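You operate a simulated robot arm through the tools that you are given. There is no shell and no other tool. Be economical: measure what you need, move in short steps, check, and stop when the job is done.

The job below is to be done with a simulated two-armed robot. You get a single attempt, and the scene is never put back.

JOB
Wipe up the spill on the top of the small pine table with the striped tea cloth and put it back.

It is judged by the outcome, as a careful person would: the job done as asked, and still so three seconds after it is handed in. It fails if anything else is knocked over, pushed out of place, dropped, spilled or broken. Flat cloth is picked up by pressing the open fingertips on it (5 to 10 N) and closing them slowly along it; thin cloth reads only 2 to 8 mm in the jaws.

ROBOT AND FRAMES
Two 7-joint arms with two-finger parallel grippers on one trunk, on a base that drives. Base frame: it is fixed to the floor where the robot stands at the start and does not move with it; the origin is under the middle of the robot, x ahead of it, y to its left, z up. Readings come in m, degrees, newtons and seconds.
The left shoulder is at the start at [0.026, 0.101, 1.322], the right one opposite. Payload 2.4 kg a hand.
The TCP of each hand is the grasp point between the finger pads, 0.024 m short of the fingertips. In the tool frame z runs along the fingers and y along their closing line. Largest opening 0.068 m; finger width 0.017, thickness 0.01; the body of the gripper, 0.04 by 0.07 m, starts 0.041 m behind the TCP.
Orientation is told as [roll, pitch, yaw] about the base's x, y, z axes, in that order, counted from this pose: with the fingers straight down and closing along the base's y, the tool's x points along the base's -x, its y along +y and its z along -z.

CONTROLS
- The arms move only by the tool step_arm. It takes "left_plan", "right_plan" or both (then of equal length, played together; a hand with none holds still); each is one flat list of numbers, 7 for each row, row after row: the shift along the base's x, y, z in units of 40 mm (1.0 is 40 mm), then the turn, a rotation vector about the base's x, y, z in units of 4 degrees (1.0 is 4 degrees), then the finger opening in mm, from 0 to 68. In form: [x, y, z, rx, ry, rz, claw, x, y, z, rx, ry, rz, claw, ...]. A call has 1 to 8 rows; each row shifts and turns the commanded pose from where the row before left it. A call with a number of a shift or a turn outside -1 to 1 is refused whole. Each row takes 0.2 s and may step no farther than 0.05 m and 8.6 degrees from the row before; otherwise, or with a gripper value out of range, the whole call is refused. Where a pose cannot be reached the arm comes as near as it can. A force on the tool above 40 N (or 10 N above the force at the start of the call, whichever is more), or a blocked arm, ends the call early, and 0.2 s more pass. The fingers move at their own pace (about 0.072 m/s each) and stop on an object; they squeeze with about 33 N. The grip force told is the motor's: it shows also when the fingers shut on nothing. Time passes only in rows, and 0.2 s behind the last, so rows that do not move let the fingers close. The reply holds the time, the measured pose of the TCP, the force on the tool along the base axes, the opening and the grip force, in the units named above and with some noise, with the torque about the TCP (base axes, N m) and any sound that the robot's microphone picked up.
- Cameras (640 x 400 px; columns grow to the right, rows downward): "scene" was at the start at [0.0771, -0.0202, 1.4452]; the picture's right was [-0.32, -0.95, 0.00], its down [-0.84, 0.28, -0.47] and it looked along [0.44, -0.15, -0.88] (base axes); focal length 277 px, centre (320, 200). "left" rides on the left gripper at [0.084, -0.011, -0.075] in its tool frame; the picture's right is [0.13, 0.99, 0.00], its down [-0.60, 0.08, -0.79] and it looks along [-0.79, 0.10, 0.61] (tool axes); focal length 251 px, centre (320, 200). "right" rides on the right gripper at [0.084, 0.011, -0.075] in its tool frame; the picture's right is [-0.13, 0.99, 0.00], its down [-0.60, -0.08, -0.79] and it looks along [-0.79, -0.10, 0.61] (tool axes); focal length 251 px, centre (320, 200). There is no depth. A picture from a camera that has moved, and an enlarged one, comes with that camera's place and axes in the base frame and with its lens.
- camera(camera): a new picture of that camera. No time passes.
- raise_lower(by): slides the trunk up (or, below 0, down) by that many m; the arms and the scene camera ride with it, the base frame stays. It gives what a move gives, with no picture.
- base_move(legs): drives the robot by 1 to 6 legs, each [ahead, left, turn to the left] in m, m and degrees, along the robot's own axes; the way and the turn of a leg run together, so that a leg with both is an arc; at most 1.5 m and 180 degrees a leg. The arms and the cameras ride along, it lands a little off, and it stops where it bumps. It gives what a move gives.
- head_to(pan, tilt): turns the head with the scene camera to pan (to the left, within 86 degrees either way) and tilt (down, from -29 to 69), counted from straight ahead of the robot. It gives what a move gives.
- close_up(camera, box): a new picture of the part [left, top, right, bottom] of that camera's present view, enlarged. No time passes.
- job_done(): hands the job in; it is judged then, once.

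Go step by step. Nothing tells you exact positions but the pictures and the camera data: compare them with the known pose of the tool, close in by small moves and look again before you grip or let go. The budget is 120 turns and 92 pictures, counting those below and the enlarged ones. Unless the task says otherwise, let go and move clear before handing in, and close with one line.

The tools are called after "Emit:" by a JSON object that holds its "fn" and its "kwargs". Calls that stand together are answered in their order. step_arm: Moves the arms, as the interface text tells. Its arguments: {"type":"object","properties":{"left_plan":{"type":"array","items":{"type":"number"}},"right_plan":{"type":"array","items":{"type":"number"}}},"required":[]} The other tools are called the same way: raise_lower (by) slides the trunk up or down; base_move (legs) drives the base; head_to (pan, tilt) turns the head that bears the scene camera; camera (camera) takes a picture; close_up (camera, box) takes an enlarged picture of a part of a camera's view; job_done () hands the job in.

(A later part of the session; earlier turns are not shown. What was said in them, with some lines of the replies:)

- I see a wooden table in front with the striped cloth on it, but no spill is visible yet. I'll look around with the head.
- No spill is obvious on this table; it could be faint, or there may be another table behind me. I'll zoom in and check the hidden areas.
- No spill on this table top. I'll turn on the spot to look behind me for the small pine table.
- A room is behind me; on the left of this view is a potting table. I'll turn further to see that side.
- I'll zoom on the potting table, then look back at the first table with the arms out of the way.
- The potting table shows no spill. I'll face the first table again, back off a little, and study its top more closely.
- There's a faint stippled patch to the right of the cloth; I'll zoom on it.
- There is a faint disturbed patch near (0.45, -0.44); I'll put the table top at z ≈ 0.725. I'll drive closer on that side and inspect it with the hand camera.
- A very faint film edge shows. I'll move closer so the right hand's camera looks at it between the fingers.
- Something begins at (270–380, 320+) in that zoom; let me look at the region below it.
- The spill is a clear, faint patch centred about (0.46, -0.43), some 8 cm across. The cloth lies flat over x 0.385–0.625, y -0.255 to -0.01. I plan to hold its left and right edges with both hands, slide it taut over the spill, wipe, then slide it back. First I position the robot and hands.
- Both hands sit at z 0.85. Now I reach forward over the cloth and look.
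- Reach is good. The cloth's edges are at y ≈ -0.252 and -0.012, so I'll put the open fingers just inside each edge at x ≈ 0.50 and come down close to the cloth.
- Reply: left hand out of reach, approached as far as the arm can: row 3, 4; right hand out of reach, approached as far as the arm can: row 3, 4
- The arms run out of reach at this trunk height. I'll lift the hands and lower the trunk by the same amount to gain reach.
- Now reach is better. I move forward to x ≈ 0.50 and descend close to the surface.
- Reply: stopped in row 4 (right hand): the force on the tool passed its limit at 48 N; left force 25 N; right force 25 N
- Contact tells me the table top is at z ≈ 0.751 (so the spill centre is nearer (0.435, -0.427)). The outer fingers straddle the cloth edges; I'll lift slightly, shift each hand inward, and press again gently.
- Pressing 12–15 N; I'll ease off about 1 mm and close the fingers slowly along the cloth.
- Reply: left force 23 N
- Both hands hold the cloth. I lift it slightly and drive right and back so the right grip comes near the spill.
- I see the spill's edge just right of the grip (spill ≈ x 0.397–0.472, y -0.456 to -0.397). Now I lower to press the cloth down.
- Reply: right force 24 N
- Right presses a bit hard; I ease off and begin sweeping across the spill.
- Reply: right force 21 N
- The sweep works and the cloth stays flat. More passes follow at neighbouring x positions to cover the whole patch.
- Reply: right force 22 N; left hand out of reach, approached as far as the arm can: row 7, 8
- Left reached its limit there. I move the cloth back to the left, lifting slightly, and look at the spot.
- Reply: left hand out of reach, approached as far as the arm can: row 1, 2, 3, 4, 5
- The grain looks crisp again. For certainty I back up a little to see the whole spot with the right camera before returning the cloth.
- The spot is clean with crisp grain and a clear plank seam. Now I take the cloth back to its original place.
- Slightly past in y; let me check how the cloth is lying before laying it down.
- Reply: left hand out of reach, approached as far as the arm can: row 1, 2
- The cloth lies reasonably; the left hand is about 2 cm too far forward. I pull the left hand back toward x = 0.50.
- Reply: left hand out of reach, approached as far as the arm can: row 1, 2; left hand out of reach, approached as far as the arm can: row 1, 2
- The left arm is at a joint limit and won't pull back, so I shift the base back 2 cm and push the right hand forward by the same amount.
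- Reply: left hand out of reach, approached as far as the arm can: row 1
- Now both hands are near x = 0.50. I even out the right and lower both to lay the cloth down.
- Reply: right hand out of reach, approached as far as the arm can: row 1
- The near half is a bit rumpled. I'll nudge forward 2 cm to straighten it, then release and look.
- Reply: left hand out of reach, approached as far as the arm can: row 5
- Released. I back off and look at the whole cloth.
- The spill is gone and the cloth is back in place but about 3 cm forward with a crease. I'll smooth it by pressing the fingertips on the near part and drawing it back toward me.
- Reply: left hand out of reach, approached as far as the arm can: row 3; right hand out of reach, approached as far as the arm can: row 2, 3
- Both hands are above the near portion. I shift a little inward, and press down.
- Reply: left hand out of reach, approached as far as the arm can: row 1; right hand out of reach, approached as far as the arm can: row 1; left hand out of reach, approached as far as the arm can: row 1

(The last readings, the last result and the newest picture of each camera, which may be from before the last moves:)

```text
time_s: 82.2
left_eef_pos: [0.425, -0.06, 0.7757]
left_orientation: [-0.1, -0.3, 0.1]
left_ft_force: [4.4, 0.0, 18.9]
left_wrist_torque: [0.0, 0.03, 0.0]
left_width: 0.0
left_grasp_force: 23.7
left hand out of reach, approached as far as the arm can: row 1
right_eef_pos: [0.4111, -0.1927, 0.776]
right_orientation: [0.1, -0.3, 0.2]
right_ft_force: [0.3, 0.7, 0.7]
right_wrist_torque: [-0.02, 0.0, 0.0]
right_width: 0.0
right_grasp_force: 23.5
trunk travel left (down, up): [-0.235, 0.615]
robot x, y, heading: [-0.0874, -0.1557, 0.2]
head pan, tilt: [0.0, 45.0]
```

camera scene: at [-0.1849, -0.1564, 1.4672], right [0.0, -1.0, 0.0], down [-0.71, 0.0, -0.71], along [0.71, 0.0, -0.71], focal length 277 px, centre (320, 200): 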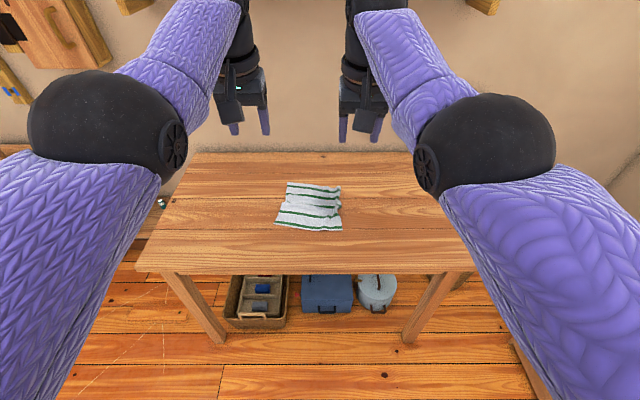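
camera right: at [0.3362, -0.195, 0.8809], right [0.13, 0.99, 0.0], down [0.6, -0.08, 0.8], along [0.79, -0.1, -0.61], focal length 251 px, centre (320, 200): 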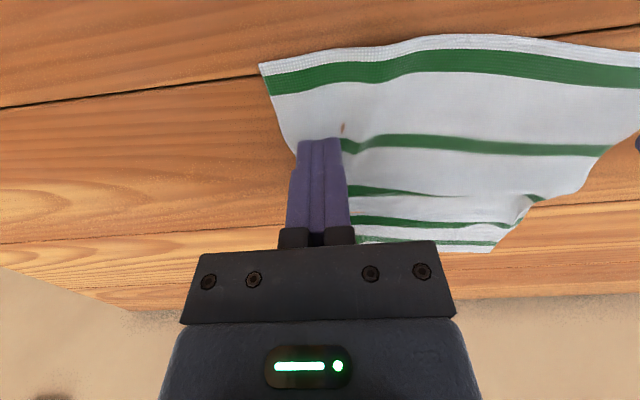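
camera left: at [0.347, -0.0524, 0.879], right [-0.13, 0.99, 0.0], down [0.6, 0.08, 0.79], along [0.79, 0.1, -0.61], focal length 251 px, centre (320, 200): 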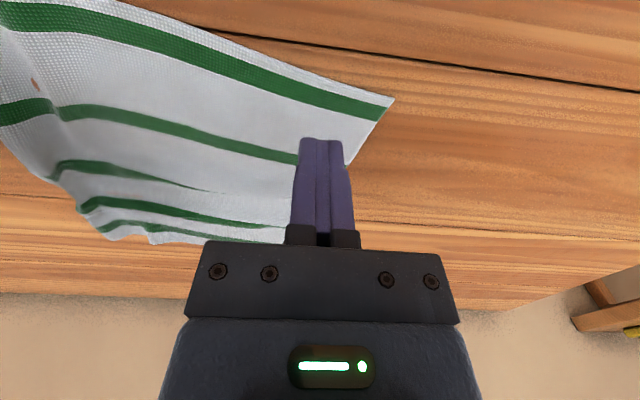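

Emit:
{"fn": "step_arm", "kwargs": {"left_plan": [0, 0, 0.02, 0, 0, 0, 0, 0, 0, 0, 0, 0, 0, 0], "right_plan": [0, 0, -0.05, 0, 0, 0, 0, 0, 0, 0, 0, 0, 0, 0]}}

Emit:
{"fn": "base_move", "kwargs": {"legs": [[-0.038, 0, 0]]}}

Emit:
{"fn": "camera", "kwargs": {"camera": "right"}}

Emit:
{"fn": "camera", "kwargs": {"camera": "scene"}}

```text
time_s: 82.8
left_eef_pos: [0.4237, -0.0606, 0.7752]
left_orientation: [-0.1, 0.0, 0.1]
left_ft_force: [2.6, -1.8, 10.3]
left_wrist_torque: [-0.03, 0.0, 0.01]
left_width: 0.0001
left_grasp_force: 24.1
right_eef_pos: [0.4106, -0.1927, 0.7745]
right_orientation: [0.1, -0.5, 0.2]
right_ft_force: [4.9, 0.5, 19.7]
right_wrist_torque: [0.0, -0.02, 0.01]
right_width: 0.0
right_grasp_force: 23.6
trunk travel left (down, up): [-0.235, 0.615]
robot x, y, heading: [-0.0836, -0.1576, -0.0]
head pan, tilt: [0.0, 45.0]
```

```text
time_s: 83.7
left_eef_pos: [0.3842, -0.0605, 0.7759]
left_orientation: [-0.1, -0.2, 0.1]
left_ft_force: [-0.1, 0.4, 0.8]
left_wrist_torque: [-0.03, -0.03, 0.03]
left_width: 0.0
left_grasp_force: 23.7
right_eef_pos: [0.3728, -0.192, 0.7751]
right_orientation: [0.1, -0.4, 0.2]
right_ft_force: [-7.9, 0.2, 35.0]
right_wrist_torque: [-0.03, 0.35, 0.02]
right_width: 0.0
right_grasp_force: 23.8
trunk travel left (down, up): [-0.235, 0.615]
robot x, y, heading: [-0.1263, -0.1587, -0.0]
head pan, tilt: [0.0, 45.0]
```

```text
30 pictures are left
camera right: at [0.2873, -0.1821, 0.8499], right [0.13, 0.99, 0.0], down [0.6, -0.08, 0.8], along [0.79, -0.1, -0.6], focal length 251 px, centre (320, 200)
```

right: 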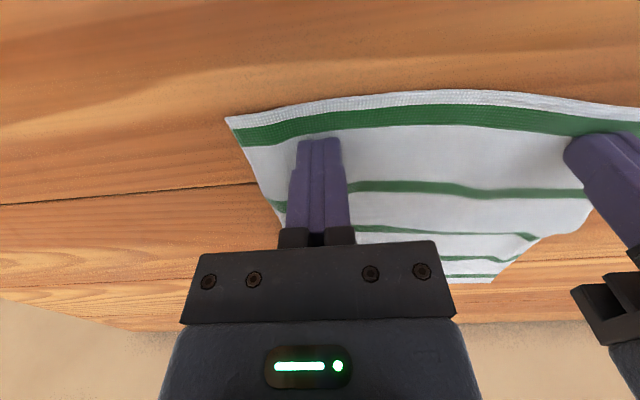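

```text
29 pictures are left
camera scene: at [0.017, -0.1561, 1.1652], right [0.0, -1.0, 0.0], down [-0.71, 0.0, -0.71], along [0.71, 0.0, -0.71], focal length 277 px, centre (320, 200)
```

scene: 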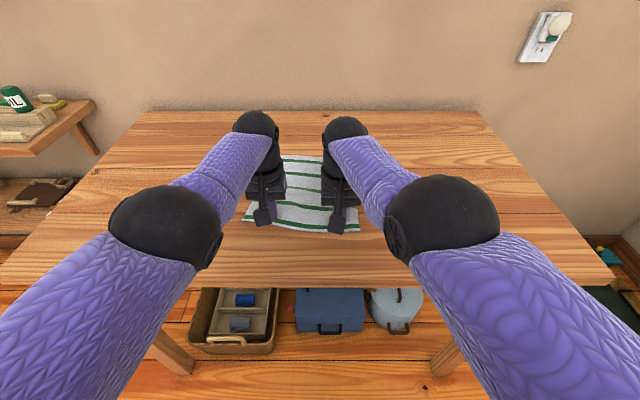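

Much flatter. I lift both hands straight up and look from behind.

Emit:
{"fn": "step_arm", "kwargs": {"left_plan": [0, 0, 0.5, 0, 0, 0, 0, 0, 0, 1, 0, 0, 0, 0, 0, 0, 1, 0, 0, 0, 0, 0, 0, 1, 0, 0, 0, 0], "right_plan": [0, 0, 0.5, 0, 0, 0, 0, 0, 0, 1, 0, 0, 0, 0, 0, 0, 1, 0, 0, 0, 0, 0, 0, 1, 0, 0, 0, 0]}}

Emit:
{"fn": "base_move", "kwargs": {"legs": [[-0.25, 0, 0]]}}

Emit:
{"fn": "raise_lower", "kwargs": {"by": 0.25}}

Emit:
{"fn": "camera", "kwargs": {"camera": "scene"}}

Emit:
{"fn": "close_up", "kwargs": {"camera": "scene", "box": [240, 140, 400, 240]}}

```text
time_s: 84.7
left_eef_pos: [0.3854, -0.0589, 0.916]
left_orientation: [-0.1, 0.1, 0.1]
left_ft_force: [-0.4, -0.5, 0.6]
left_wrist_torque: [-0.01, 0.0, -0.03]
left_width: 0.0
left_grasp_force: 23.7
right_eef_pos: [0.3764, -0.1901, 0.9158]
right_orientation: [0.1, -0.2, 0.1]
right_ft_force: [1.5, 0.0, -0.3]
right_wrist_torque: [0.01, -0.01, -0.03]
right_width: 0.0
right_grasp_force: 23.7
right hand out of reach, approached as far as the arm can: row 3
trunk travel left (down, up): [-0.235, 0.615]
robot x, y, heading: [-0.1263, -0.1546, -0.0]
head pan, tilt: [0.0, 45.0]
```

```text
time_s: 86.5
left_eef_pos: [0.137, -0.0595, 0.9144]
left_orientation: [-0.1, 0.0, 0.1]
left_ft_force: [0.4, 0.7, -0.3]
left_wrist_torque: [-0.02, -0.05, 0.0]
left_width: 0.0001
left_grasp_force: 23.4
right_eef_pos: [0.1274, -0.1909, 0.9147]
right_orientation: [0.1, -0.1, 0.0]
right_ft_force: [0.4, -0.1, 0.0]
right_wrist_torque: [0.02, -0.01, -0.04]
right_width: 0.0002
right_grasp_force: 22.9
trunk travel left (down, up): [-0.235, 0.615]
robot x, y, heading: [-0.3722, -0.1561, 0.4]
head pan, tilt: [0.0, 45.0]
```

```text
time_s: 89.1
left_eef_pos: [0.1184, -0.0597, 1.2152]
left_orientation: [0.0, -6.2, 0.2]
left_ft_force: [-0.2, 0.4, 0.7]
left_wrist_torque: [0.01, -0.02, 0.05]
left_width: 0.0
left_grasp_force: 24.0
right_eef_pos: [0.1074, -0.1925, 1.2198]
right_orientation: [0.1, -7.0, 0.2]
right_ft_force: [-0.5, -0.2, -1.3]
right_wrist_torque: [0.03, -0.01, -0.01]
right_width: 0.0
right_grasp_force: 23.4
trunk travel left (down, up): [-0.485, 0.365]
robot x, y, heading: [-0.3708, -0.1544, 0.2]
head pan, tilt: [0.0, 45.0]
```

```text
28 pictures are left
camera scene: at [-0.2708, -0.1565, 1.4169], right [0.0, -1.0, 0.0], down [-0.71, 0.0, -0.71], along [0.71, 0.0, -0.71], focal length 277 px, centre (320, 200)
```

scene: 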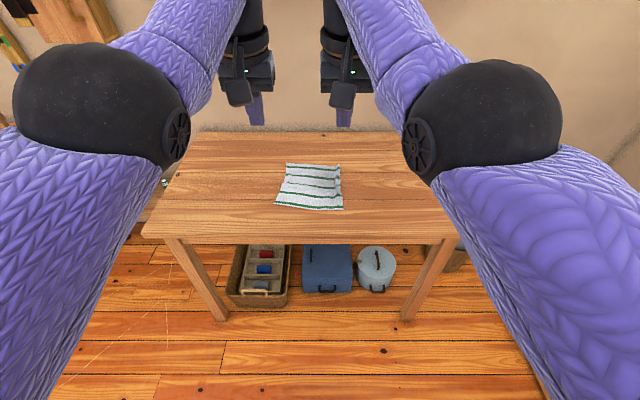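

```text
4.00 times, centred on (320, 190) of scene
camera zoom: at [-0.2708, -0.1565, 1.4169], right [0.0, -1.0, 0.0], down [-0.71, 0.0, -0.71], along [0.71, 0.0, -0.71], focal length 1108 px, centre (320, 240)
```

zoom: 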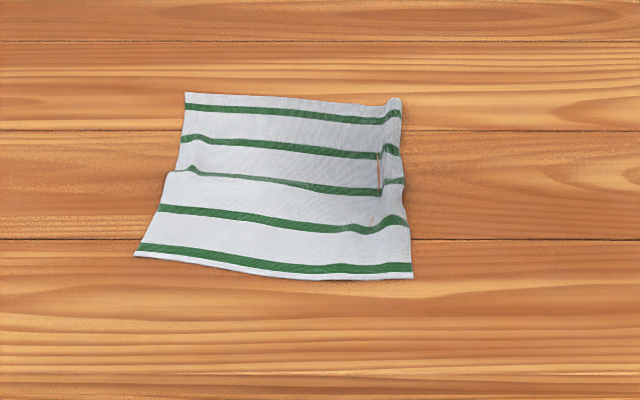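

The spill is wiped up, and the striped cloth is lying flat on the table again, within about 2 cm of where it was. The hands are clear and nothing else was moved.

Emit:
{"fn": "job_done", "kwargs": {}}

```text
The job is handed in.
```

I wiped up the clear spill on the pine table with the striped tea cloth. The cloth is back within about 2 cm of where it started, lying nearly flat with a slight crease; nothing else was disturbed.
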